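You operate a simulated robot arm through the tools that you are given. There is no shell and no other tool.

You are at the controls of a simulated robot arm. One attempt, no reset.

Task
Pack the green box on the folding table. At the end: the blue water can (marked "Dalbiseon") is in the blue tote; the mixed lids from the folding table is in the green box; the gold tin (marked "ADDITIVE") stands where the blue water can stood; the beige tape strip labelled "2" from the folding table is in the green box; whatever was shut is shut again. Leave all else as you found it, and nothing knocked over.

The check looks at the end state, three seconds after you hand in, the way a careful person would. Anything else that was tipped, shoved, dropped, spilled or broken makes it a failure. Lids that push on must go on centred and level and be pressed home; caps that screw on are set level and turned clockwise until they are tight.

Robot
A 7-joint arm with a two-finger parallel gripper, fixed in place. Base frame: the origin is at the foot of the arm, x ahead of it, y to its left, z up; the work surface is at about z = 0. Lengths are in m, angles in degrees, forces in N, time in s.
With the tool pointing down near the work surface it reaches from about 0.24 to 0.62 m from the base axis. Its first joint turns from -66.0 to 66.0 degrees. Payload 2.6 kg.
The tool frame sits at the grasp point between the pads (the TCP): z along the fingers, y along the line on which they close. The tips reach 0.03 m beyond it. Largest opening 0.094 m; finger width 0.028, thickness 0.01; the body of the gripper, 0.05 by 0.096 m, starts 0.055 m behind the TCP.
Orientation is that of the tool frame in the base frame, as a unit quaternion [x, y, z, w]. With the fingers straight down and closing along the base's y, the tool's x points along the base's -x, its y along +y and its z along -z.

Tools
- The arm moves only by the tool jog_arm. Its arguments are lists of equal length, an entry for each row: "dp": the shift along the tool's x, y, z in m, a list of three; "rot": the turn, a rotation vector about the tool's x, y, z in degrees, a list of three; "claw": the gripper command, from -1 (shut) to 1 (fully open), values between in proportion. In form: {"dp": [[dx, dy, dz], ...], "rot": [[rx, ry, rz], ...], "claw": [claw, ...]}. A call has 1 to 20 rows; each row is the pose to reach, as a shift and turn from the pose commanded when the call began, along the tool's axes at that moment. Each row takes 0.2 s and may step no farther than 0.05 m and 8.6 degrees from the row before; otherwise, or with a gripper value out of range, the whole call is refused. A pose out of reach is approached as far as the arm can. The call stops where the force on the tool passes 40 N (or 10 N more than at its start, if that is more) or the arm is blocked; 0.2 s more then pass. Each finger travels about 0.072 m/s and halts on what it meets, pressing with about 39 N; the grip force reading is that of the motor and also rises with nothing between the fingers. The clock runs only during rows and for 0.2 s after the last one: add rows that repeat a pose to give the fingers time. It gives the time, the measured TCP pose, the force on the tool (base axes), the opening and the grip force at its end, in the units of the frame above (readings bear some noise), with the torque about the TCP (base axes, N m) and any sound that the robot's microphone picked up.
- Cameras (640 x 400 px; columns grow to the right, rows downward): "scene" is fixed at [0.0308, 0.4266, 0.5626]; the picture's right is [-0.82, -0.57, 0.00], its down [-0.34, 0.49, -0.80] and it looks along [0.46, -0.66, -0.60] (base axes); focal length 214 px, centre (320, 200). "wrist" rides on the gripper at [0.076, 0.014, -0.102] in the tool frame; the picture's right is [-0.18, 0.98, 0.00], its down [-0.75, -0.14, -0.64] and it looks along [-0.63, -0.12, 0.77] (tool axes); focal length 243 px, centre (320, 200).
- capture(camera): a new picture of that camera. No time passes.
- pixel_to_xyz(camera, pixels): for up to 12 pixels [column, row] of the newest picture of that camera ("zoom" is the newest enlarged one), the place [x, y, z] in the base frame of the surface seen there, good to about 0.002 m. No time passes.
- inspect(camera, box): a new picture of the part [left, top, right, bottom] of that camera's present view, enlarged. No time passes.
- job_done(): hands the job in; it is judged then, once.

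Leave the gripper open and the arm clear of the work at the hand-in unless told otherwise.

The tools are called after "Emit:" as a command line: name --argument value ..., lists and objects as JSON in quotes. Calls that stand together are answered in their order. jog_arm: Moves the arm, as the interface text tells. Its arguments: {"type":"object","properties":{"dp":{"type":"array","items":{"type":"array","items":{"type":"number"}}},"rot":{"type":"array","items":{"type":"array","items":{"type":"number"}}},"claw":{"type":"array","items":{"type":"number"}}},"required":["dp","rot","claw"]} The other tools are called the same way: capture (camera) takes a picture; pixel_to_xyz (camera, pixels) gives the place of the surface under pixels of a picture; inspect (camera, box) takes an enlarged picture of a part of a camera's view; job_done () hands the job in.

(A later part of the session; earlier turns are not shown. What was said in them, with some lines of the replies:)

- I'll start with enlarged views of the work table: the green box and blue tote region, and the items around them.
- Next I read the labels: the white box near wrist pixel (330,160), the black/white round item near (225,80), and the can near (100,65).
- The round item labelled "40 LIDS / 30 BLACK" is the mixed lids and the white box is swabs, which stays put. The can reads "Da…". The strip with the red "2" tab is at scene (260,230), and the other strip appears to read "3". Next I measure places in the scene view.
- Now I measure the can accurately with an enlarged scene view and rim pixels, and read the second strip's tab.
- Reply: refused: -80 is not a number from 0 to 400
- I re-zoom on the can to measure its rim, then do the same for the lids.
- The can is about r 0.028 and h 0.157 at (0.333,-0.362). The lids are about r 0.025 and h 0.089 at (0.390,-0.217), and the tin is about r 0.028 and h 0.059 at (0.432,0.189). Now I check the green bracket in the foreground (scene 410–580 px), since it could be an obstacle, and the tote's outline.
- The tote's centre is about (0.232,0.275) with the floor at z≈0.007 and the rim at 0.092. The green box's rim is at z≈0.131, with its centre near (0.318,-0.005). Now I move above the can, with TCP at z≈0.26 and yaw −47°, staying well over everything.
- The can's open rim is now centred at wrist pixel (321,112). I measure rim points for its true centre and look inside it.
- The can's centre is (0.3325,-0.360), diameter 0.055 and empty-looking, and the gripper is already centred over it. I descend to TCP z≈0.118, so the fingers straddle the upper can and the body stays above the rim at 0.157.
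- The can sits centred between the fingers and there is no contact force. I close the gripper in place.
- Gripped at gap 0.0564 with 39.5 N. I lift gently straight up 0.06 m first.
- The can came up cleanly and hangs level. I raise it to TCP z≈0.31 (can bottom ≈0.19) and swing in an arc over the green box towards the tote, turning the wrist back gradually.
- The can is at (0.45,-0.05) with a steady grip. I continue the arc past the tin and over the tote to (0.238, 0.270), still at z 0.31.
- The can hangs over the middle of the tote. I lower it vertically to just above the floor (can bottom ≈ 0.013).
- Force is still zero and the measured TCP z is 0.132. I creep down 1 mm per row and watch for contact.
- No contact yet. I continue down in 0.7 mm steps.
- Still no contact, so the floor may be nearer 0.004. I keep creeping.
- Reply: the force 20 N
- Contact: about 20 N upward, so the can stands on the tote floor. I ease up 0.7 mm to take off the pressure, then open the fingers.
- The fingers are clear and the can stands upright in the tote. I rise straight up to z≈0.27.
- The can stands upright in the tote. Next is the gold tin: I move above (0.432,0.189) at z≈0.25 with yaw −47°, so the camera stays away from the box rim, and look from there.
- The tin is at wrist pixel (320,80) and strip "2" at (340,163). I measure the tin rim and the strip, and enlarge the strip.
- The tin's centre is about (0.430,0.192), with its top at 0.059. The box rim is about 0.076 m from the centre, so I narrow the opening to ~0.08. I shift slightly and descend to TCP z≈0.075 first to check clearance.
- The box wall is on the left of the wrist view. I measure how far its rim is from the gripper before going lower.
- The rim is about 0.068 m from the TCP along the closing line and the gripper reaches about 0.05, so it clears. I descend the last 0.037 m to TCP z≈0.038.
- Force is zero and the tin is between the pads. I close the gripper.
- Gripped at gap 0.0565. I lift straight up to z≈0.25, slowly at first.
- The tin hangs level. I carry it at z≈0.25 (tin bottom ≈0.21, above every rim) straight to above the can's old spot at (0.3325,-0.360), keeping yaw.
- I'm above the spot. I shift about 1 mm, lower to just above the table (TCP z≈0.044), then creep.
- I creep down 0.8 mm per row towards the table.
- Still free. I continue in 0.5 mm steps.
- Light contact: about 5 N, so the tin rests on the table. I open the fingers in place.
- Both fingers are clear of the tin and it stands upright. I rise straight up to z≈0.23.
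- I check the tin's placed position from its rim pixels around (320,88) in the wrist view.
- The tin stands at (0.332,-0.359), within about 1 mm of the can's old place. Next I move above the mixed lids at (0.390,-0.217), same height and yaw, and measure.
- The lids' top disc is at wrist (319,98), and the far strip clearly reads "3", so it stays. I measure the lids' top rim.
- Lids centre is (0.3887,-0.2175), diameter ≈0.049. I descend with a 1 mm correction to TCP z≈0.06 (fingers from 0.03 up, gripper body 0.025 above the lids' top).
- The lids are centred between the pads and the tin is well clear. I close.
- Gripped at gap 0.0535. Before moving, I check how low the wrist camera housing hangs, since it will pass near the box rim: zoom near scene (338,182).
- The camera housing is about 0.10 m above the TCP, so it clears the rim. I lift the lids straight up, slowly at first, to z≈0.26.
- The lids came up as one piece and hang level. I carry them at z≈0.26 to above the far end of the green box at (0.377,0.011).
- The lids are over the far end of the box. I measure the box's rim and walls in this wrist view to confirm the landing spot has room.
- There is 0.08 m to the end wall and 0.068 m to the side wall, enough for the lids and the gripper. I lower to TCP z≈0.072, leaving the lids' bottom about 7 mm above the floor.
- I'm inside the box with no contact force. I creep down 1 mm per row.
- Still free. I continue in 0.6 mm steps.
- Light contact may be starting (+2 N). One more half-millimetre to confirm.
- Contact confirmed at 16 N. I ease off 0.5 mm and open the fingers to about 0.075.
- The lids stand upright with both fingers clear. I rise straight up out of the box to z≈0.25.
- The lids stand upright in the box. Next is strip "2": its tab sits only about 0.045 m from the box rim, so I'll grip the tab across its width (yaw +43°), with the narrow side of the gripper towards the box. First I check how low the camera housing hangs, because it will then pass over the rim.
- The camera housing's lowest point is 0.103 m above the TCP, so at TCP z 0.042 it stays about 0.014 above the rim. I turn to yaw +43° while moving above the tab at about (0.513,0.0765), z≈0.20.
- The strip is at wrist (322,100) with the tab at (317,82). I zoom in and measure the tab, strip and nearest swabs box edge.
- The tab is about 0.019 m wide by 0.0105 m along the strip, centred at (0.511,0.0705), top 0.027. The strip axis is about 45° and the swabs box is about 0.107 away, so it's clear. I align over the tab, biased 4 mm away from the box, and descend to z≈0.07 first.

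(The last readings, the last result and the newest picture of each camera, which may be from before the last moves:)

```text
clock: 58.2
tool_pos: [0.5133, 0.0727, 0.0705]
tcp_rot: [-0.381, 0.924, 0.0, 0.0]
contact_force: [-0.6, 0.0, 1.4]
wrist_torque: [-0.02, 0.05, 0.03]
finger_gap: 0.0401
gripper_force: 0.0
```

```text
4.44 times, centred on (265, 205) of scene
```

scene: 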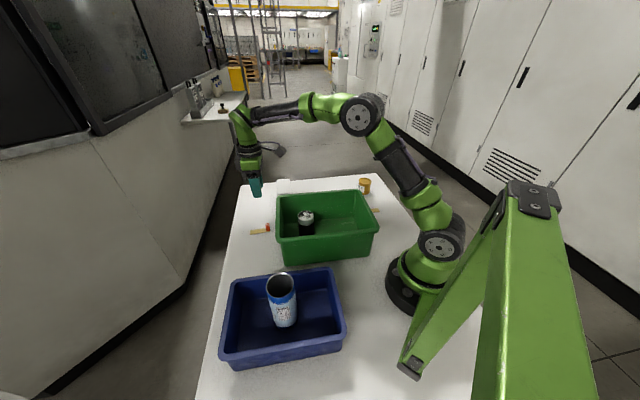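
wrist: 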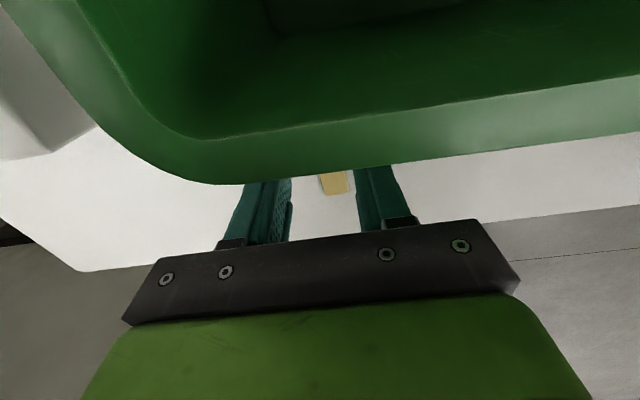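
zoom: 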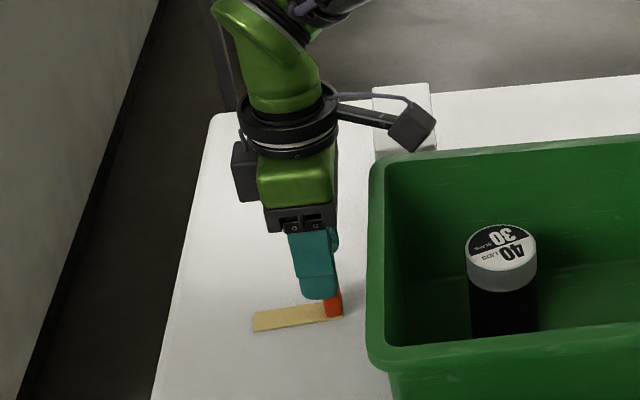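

Body and camera are both clear of the rim and the fingers are lined up above the tab. I descend the last 0.03 m to TCP z≈0.040 (tips ≈0.010).

Emit:
jog_arm --dp '[[0, 0, 0.008], [0, 0, 0.016], [0, 0, 0.024], [0, 0, 0.0305], [0, 0, 0.0305]]' --rot '[[0, 0, 0], [0, 0, 0], [0, 0, 0], [0, 0, 0], [0, 0, 0]]' --claw '[-0.15, -0.15, -0.15, -0.15, -0.15]'

Emit:
inspect --camera "scene" --box '[220, 160, 310, 250]'

Emit:
inspect --camera "scene" --box '[245, 205, 290, 245]'

```text
clock: 59.4
tool_pos: [0.5146, 0.0733, 0.0399]
tcp_rot: [-0.381, 0.925, 0.001, -0.001]
contact_force: [-0.8, -0.4, 0.2]
wrist_torque: [0.01, -0.01, -0.01]
finger_gap: 0.0399
gripper_force: 0.1
```

```text
4.44 times, centred on (265, 205) of scene
```

zoom: 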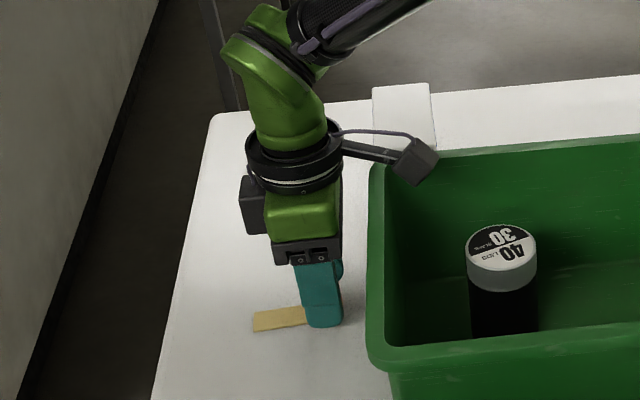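

```text
10.00 times, centred on (268, 225) of scene
```

zoom: 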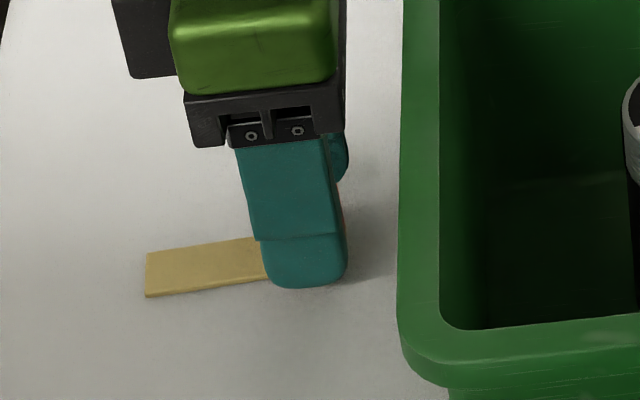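

No contact force; the tab is between the fingers. I close onto it.

Emit:
jog_arm --dp '[[0, 0, 0], [0, 0, 0], [0, 0, 0], [0, 0, 0], [0, 0, 0]]' --rot '[[0, 0, 0], [0, 0, 0], [0, 0, 0], [0, 0, 0], [0, 0, 0]]' --claw '[-0.35, -0.5, -0.7, -0.9, -0.9]'

Emit:
inspect --camera "scene" --box '[245, 205, 290, 245]'

```text
clock: 60.6
tool_pos: [0.5138, 0.0732, 0.04]
tcp_rot: [-0.382, 0.924, 0.001, 0.0]
contact_force: [-0.6, -0.9, 0.6]
wrist_torque: [0.01, 0.02, 0.03]
finger_gap: 0.0204
gripper_force: 39.0
```

```text
10.00 times, centred on (268, 225) of scene
```

zoom: 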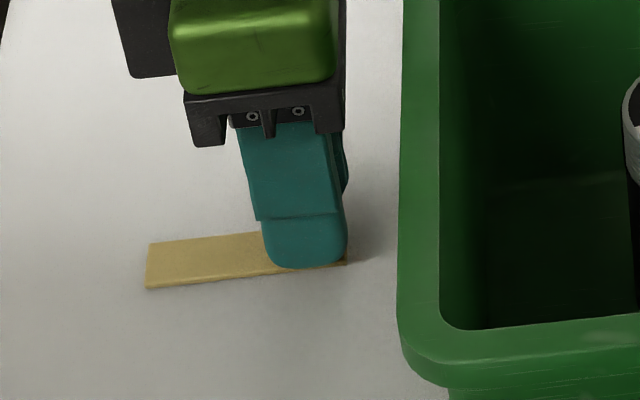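

Gripped at gap 0.0204 with 39 N. I lift straight up, slowly at first, and check that the strip follows.

Emit:
jog_arm --dp '[[0, 0, -0.006], [0, 0, -0.015], [0, 0, -0.03], [0, 0, -0.055], [0, 0, -0.09], [0, 0, -0.13], [0, 0, -0.165], [0, 0, -0.19], [0, 0, -0.19]]' --rot '[[0, 0, 0], [0, 0, 0], [0, 0, 0], [0, 0, 0], [0, 0, 0], [0, 0, 0], [0, 0, 0], [0, 0, 0], [0, 0, 0]]' --claw '[-0.9, -0.9, -0.9, -0.9, -0.9, -0.9, -0.9, -0.9, -0.9]'

Emit:
capture --camera "scene"

Emit:
capture --camera "wrist"

Emit:
inspect --camera "scene" --box '[220, 110, 310, 210]'

```text
clock: 62.6
tool_pos: [0.5153, 0.072, 0.2323]
tcp_rot: [-0.383, 0.924, 0.0, 0.001]
contact_force: [0.5, 0.6, -0.5]
wrist_torque: [-0.02, -0.01, 0.0]
finger_gap: 0.0202
gripper_force: 39.3
```

```text
taken
```

scene: 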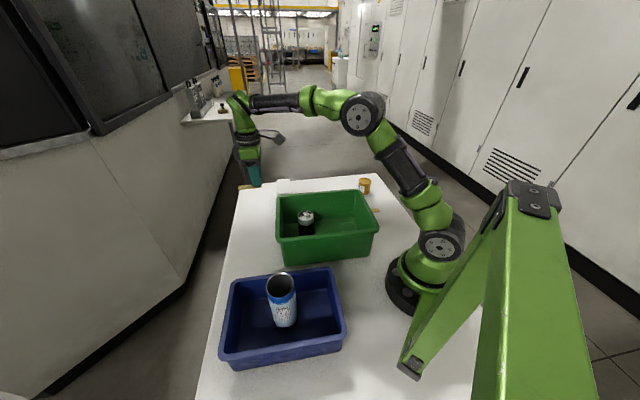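

```text
taken
```

wrist: 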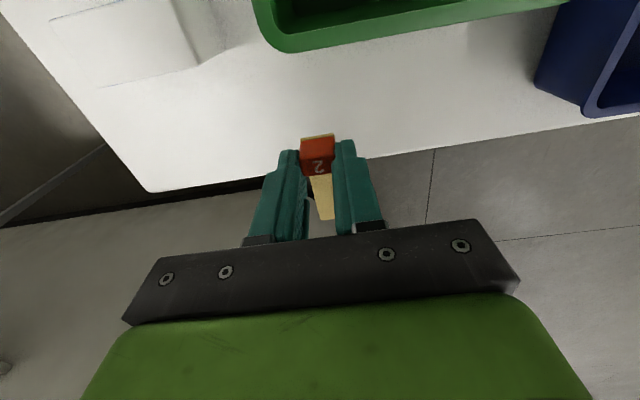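

```text
4.00 times, centred on (265, 160) of scene
```

zoom: 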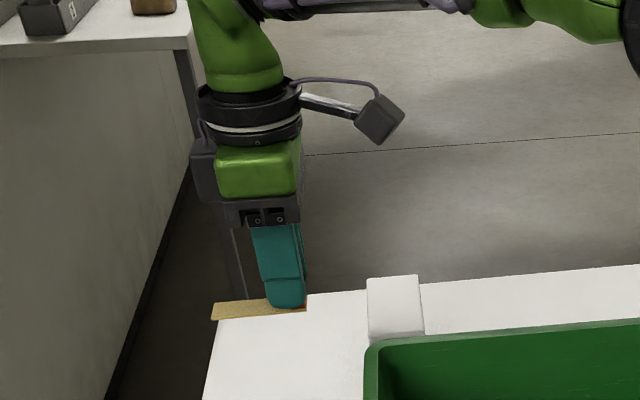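

The strip is held level and "2" is readable. I carry it at z≈0.23 over the box to (0.293,-0.026), in the half of the box away from the lids.

Emit:
jog_arm --dp '[[0.0283, 0.0108, 0], [0.0566, 0.0215, 0], [0.0848, 0.0323, 0], [0.1131, 0.043, 0], [0.1414, 0.0538, 0], [0.1697, 0.0645, 0], [0.1979, 0.0753, 0], [0.2262, 0.086, 0], [0.2262, 0.086, 0]]' --rot '[[0, 0, 0], [0, 0, 0], [0, 0, 0], [0, 0, 0], [0, 0, 0], [0, 0, 0], [0, 0, 0], [0, 0, 0], [0, 0, 0]]' --claw '[-0.9, -0.9, -0.9, -0.9, -0.9, -0.9, -0.9, -0.9, -0.9]'

Emit:
capture --camera "scene"

Emit:
capture --camera "wrist"

```text
clock: 64.6
tool_pos: [0.2946, -0.027, 0.2315]
tcp_rot: [-0.382, 0.924, 0.0, 0.001]
contact_force: [-0.4, -0.4, 0.0]
wrist_torque: [0.01, -0.01, -0.04]
finger_gap: 0.0202
gripper_force: 38.7
```

```text
taken
```

scene: 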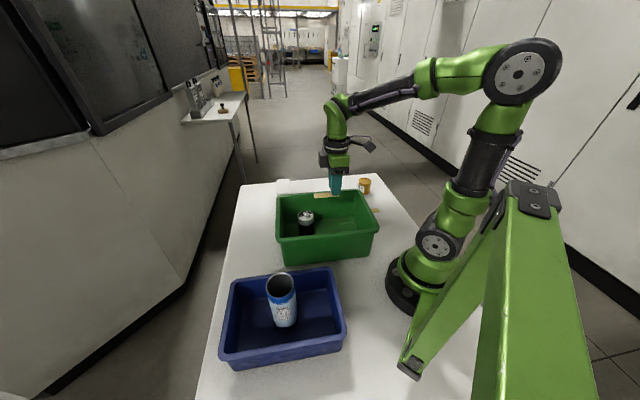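

```text
taken
```

wrist: 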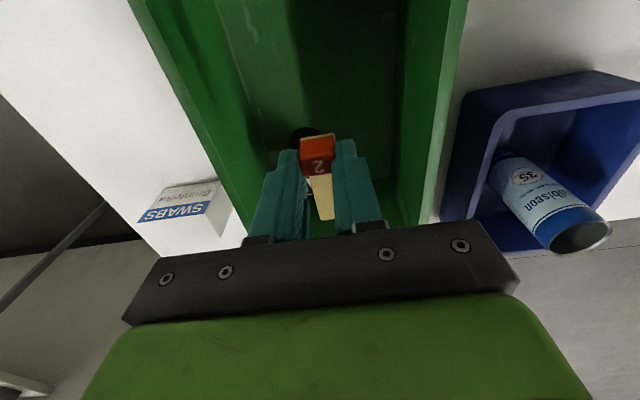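

I measure the walls around the landing spot in this view: the left wall near (215,130), the right wall near (440,130) and the floor.

Emit:
pixel_to_xyz --camera "wrist" --pixels '[[195, 100], [185, 100], [450, 100], [438, 100], [415, 60], [260, 60], [330, 60], [305, 140], [335, 20], [400, 150], [240, 140], [310, 100]]'

Emit:
inspect --camera "scene" --box '[260, 140, 390, 270]'

```text
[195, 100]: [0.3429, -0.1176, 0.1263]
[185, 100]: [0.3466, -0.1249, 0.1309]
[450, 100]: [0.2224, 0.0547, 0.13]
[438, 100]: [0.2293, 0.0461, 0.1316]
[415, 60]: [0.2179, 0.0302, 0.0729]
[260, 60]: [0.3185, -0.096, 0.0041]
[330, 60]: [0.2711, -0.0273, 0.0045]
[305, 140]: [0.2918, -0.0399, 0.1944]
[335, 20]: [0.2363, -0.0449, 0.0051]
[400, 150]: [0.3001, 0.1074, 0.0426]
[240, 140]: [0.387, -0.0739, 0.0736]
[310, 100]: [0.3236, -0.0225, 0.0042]
```

```text
3.08 times, centred on (325, 205) of scene
```

zoom: 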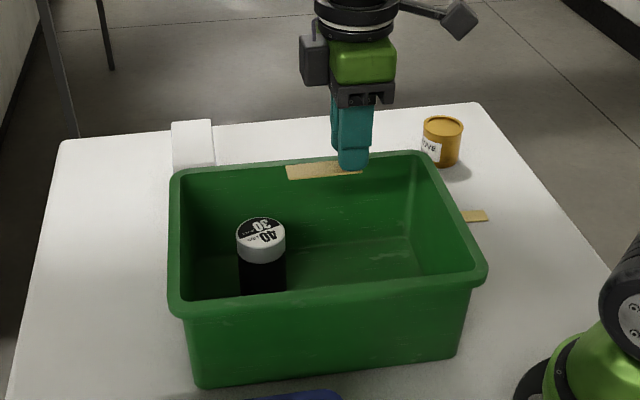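

The spot is central, with about 0.098 m to each side wall at the rim. I shift 8 mm and 12 mm further from the lids and lower to TCP z≈0.052 (strip about 7 mm above the floor).

Emit:
jog_arm --dp '[[0.004, 0.006, 0.015], [0.008, 0.012, 0.04], [0.008, 0.012, 0.07], [0.008, 0.012, 0.1], [0.008, 0.012, 0.13], [0.008, 0.012, 0.155], [0.008, 0.012, 0.17], [0.008, 0.012, 0.1775], [0.008, 0.012, 0.1775]]' --rot '[[0, 0, 0], [0, 0, 0], [0, 0, 0], [0, 0, 0], [0, 0, 0], [0, 0, 0], [0, 0, 0], [0, 0, 0], [0, 0, 0]]' --claw '[-0.9, -0.9, -0.9, -0.9, -0.9, -0.9, -0.9, -0.9, -0.9]'

Emit:
capture --camera "wrist"

Emit:
inspect --camera "scene" --box '[260, 140, 390, 270]'

```text
clock: 66.6
tool_pos: [0.2789, -0.0239, 0.0515]
tcp_rot: [-0.383, 0.924, 0.0, 0.0]
contact_force: [-0.6, 0.3, -0.2]
wrist_torque: [-0.01, -0.04, -0.04]
finger_gap: 0.0204
gripper_force: 39.2
```

```text
taken
```

wrist: 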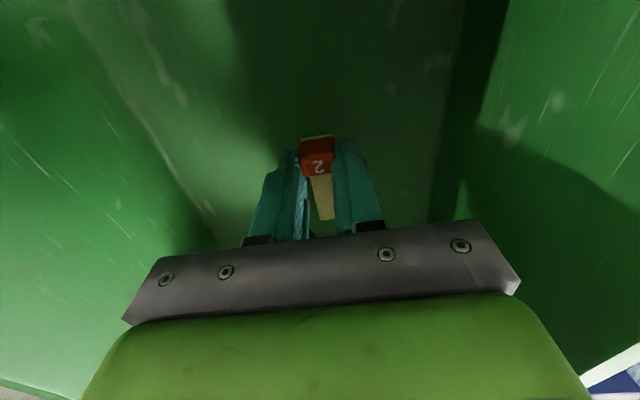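

```text
3.08 times, centred on (325, 205) of scene
```

zoom: 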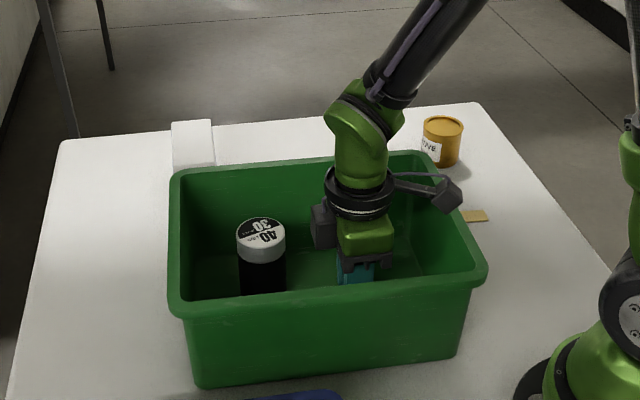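

No contact; the gripper is clear of the lids and walls. I creep down 1 mm per row to the floor.

Emit:
jog_arm --dp '[[0, 0, 0.001], [0, 0, 0.002], [0, 0, 0.003], [0, 0, 0.004], [0, 0, 0.005], [0, 0, 0.006]]' --rot '[[0, 0, 0], [0, 0, 0], [0, 0, 0], [0, 0, 0], [0, 0, 0], [0, 0, 0]]' --claw '[-0.9, -0.9, -0.9, -0.9, -0.9, -0.9]'

```text
clock: 68.0
tool_pos: [0.2804, -0.0229, 0.0461]
tcp_rot: [-0.383, 0.924, 0.001, 0.0]
contact_force: [0.3, 0.8, 0.6]
wrist_torque: [-0.01, 0.0, 0.05]
finger_gap: 0.0202
gripper_force: 39.5
```

Still free. I continue in 0.6 mm steps.

Emit:
jog_arm --dp '[[0, 0, 0.0006], [0, 0, 0.0012], [0, 0, 0.0018], [0, 0, 0.0024]]' --rot '[[0, 0, 0], [0, 0, 0], [0, 0, 0], [0, 0, 0]]' --claw '[-0.9, -0.9, -0.9, -0.9]'

```text
clock: 69.0
tool_pos: [0.2792, -0.0232, 0.0444]
tcp_rot: [-0.383, 0.924, 0.001, 0.0]
contact_force: [-0.1, 0.2, 0.6]
wrist_torque: [0.02, -0.02, 0.0]
finger_gap: 0.02
gripper_force: 39.3
```

Emit:
jog_arm --dp '[[0, 0, 0.0005], [0, 0, 0.001], [0, 0, 0.0015]]' --rot '[[0, 0, 0], [0, 0, 0], [0, 0, 0]]' --claw '[-0.9, -0.9, -0.9]'

```text
clock: 69.8
tool_pos: [0.2793, -0.0227, 0.0431]
tcp_rot: [-0.382, 0.924, -0.001, 0.0]
contact_force: [-4.6, 1.1, 22.7]
wrist_torque: [0.04, 0.17, 0.03]
finger_gap: 0.0202
gripper_force: 38.9
```

Contact: the strip is on the floor. I ease off 0.6 mm and open the fingers to about 0.045.

Emit:
jog_arm --dp '[[0, 0, -0.0006], [0, 0, -0.0006], [0, 0, -0.0006], [0, 0, -0.0006], [0, 0, -0.0006]]' --rot '[[0, 0, 0], [0, 0, 0], [0, 0, 0], [0, 0, 0], [0, 0, 0]]' --claw '[-0.9, -0.5, -0.2, 0, 0]'

Emit:
capture --camera "wrist"

```text
clock: 71.0
tool_pos: [0.2792, -0.0239, 0.0433]
tcp_rot: [-0.382, 0.924, 0.0, 0.0]
contact_force: [0.3, -0.3, 0.3]
wrist_torque: [-0.05, -0.01, 0.0]
finger_gap: 0.0469
gripper_force: 0.0
```

```text
taken
```

wrist: 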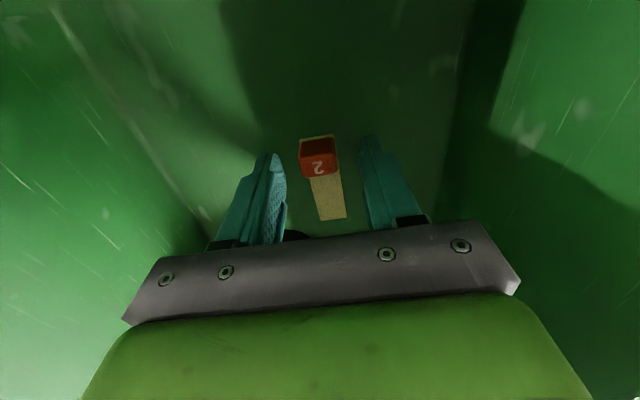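

Strip "2" lies flat on the box floor, free of both fingers. I rise straight up to z≈0.28.

Emit:
jog_arm --dp '[[0, 0, -0.008], [0, 0, -0.025], [0, 0, -0.055], [0, 0, -0.095], [0, 0, -0.14], [0, 0, -0.185], [0, 0, -0.225], [0, 0, -0.24], [0, 0, -0.24]]' --rot '[[0, 0, 0], [0, 0, 0], [0, 0, 0], [0, 0, 0], [0, 0, 0], [0, 0, 0], [0, 0, 0], [0, 0, 0], [0, 0, 0]]' --claw '[0, 0, 0, 0, 0, 0, 0, 0.3, 0.6]'

Emit:
capture --camera "wrist"

Emit:
capture --camera "scene"

```text
clock: 73.0
tool_pos: [0.2793, -0.0251, 0.2836]
tcp_rot: [-0.382, 0.924, 0.0, 0.001]
contact_force: [-0.2, 0.5, 0.1]
wrist_torque: [-0.02, -0.03, 0.04]
finger_gap: 0.0751
gripper_force: 0.1
```

```text
taken
```

wrist: 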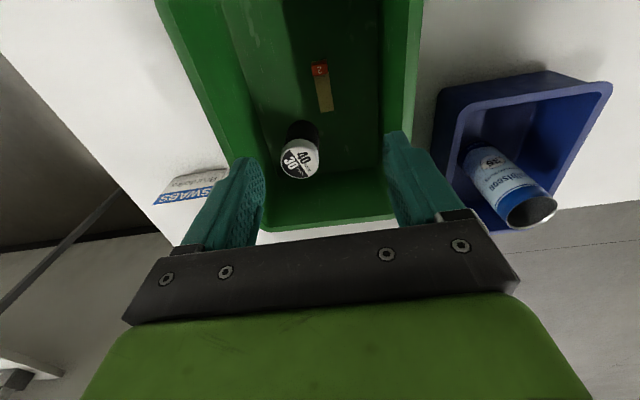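

```text
taken
```

scene: 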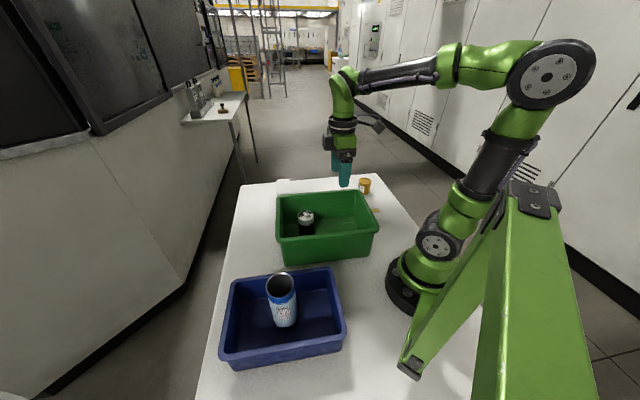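

Both items are in the box and the can and tin are standing. I withdraw the arm to near its starting pose with the gripper fully open, then do a last look-over.

Emit:
jog_arm --dp '[[-0.0065, -0.0171, -0.03], [-0.013, -0.0341, -0.05], [-0.0195, -0.0512, -0.063], [-0.0259, -0.0683, -0.063], [-0.0324, -0.0854, -0.063], [-0.0389, -0.1024, -0.063], [-0.0454, -0.1195, -0.063], [-0.0454, -0.1195, -0.063]]' --rot '[[0, 0, 6.4], [0, 0, 12.8], [0, 0, 19.2], [0, 0, 25.6], [0, 0, 32], [0, 0, 38.4], [0, 0, 45], [0, 0, 45]]' --claw '[0.7, 0.8, 0.9, 1, 1, 1, 1, 1]'

Emit:
capture --camera "scene"

Emit:
inspect --camera "scene" --box '[220, 150, 400, 270]'

Emit:
inspect --camera "scene" --box '[200, 250, 360, 380]'

Emit:
capture --camera "wrist"

Emit:
pixel_to_xyz --camera "scene" --pixels '[[279, 196], [286, 238], [376, 228], [358, 191], [224, 358], [344, 328], [330, 270], [284, 184], [375, 210]]'

```text
clock: 74.8
tool_pos: [0.3967, -0.0764, 0.3464]
tcp_rot: [0.001, 1.0, -0.001, 0.0]
contact_force: [-1.0, 0.6, 0.4]
wrist_torque: [0.01, -0.04, 0.0]
finger_gap: 0.0939
gripper_force: 0.1
```

```text
taken
```

scene: 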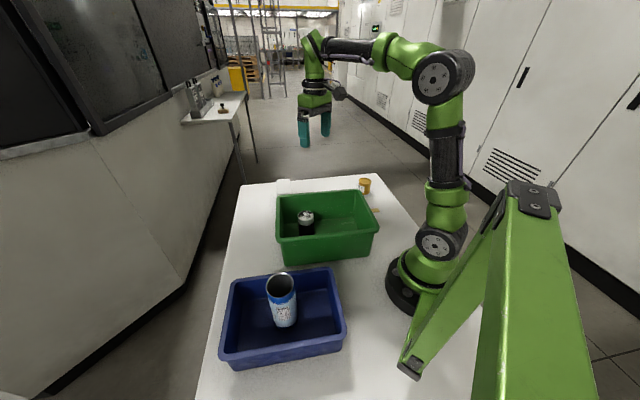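

```text
3.33 times, centred on (310, 210) of scene
```

zoom: 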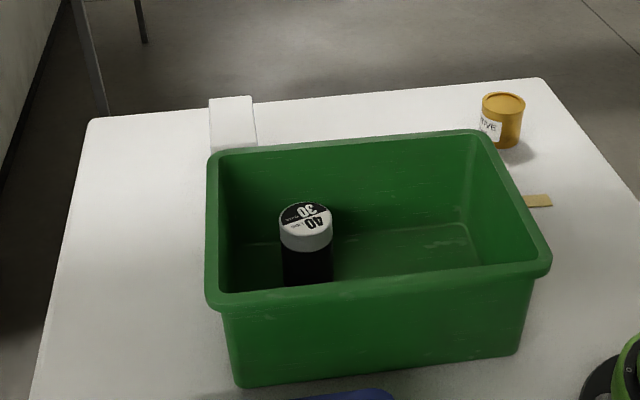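

```text
3.08 times, centred on (280, 315) of scene
```

zoom: 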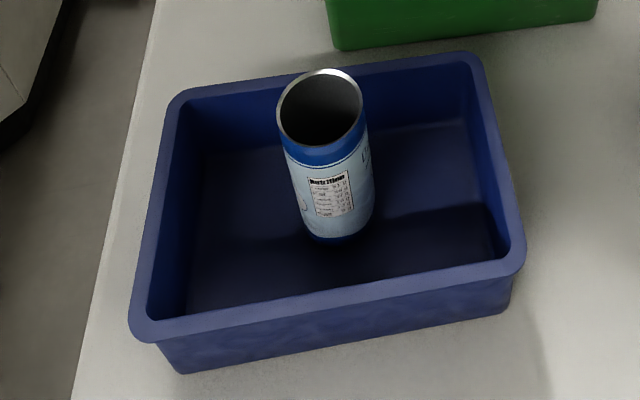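

```text
taken
```

wrist: 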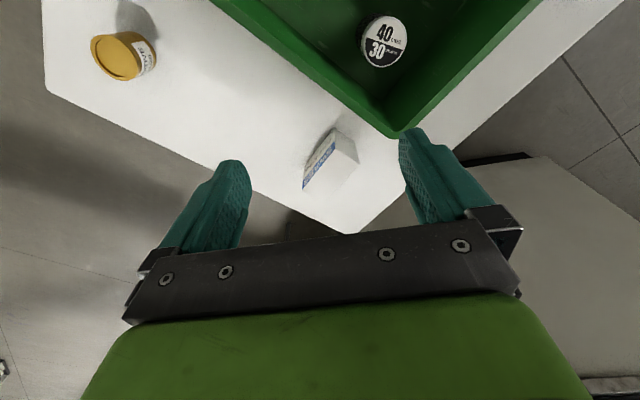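

```text
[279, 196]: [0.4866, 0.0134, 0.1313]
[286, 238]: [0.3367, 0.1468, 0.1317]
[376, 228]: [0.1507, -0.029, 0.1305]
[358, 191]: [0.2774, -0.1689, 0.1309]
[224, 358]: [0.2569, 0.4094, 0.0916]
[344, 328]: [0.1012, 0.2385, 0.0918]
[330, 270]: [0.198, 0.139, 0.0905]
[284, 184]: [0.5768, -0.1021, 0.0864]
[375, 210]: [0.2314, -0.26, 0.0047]
```

The final state:
- **Can:** upright in the blue tote.
- **Tin:** standing at the can's old spot.
- **Lids and strip "2":** both in the green box.
- **Left alone:** the box, tote, swabs and strip "3" measure where they were at the start. Nothing was opened, so there is nothing to shut.

The arm is back at its starting pose with the gripper open, so I hand the job in.

Emit:
job_done

```text
The job is handed in.
```

The job is handed in, and everything you asked for was in place in my last views and measurements:

- **Blue water can:** it stands upright in the blue tote.
- **Gold tin:** it stands where the can was, within about 1 mm.
- **Mixed lids:** they stand upright in the green box. I took the round item marked "40 LIDS / 30 BLACK" as the mixed lids.
- **Tape strip "2":** it lies flat on the floor of the green box, clear of the lids.
- **Everything else:** the green box, tote, swabs box and strip "3" measured where they were at the start. Nothing was opened, so there was nothing to shut again.

The arm is back at its starting pose with the gripper open. I have not seen the result of the check.
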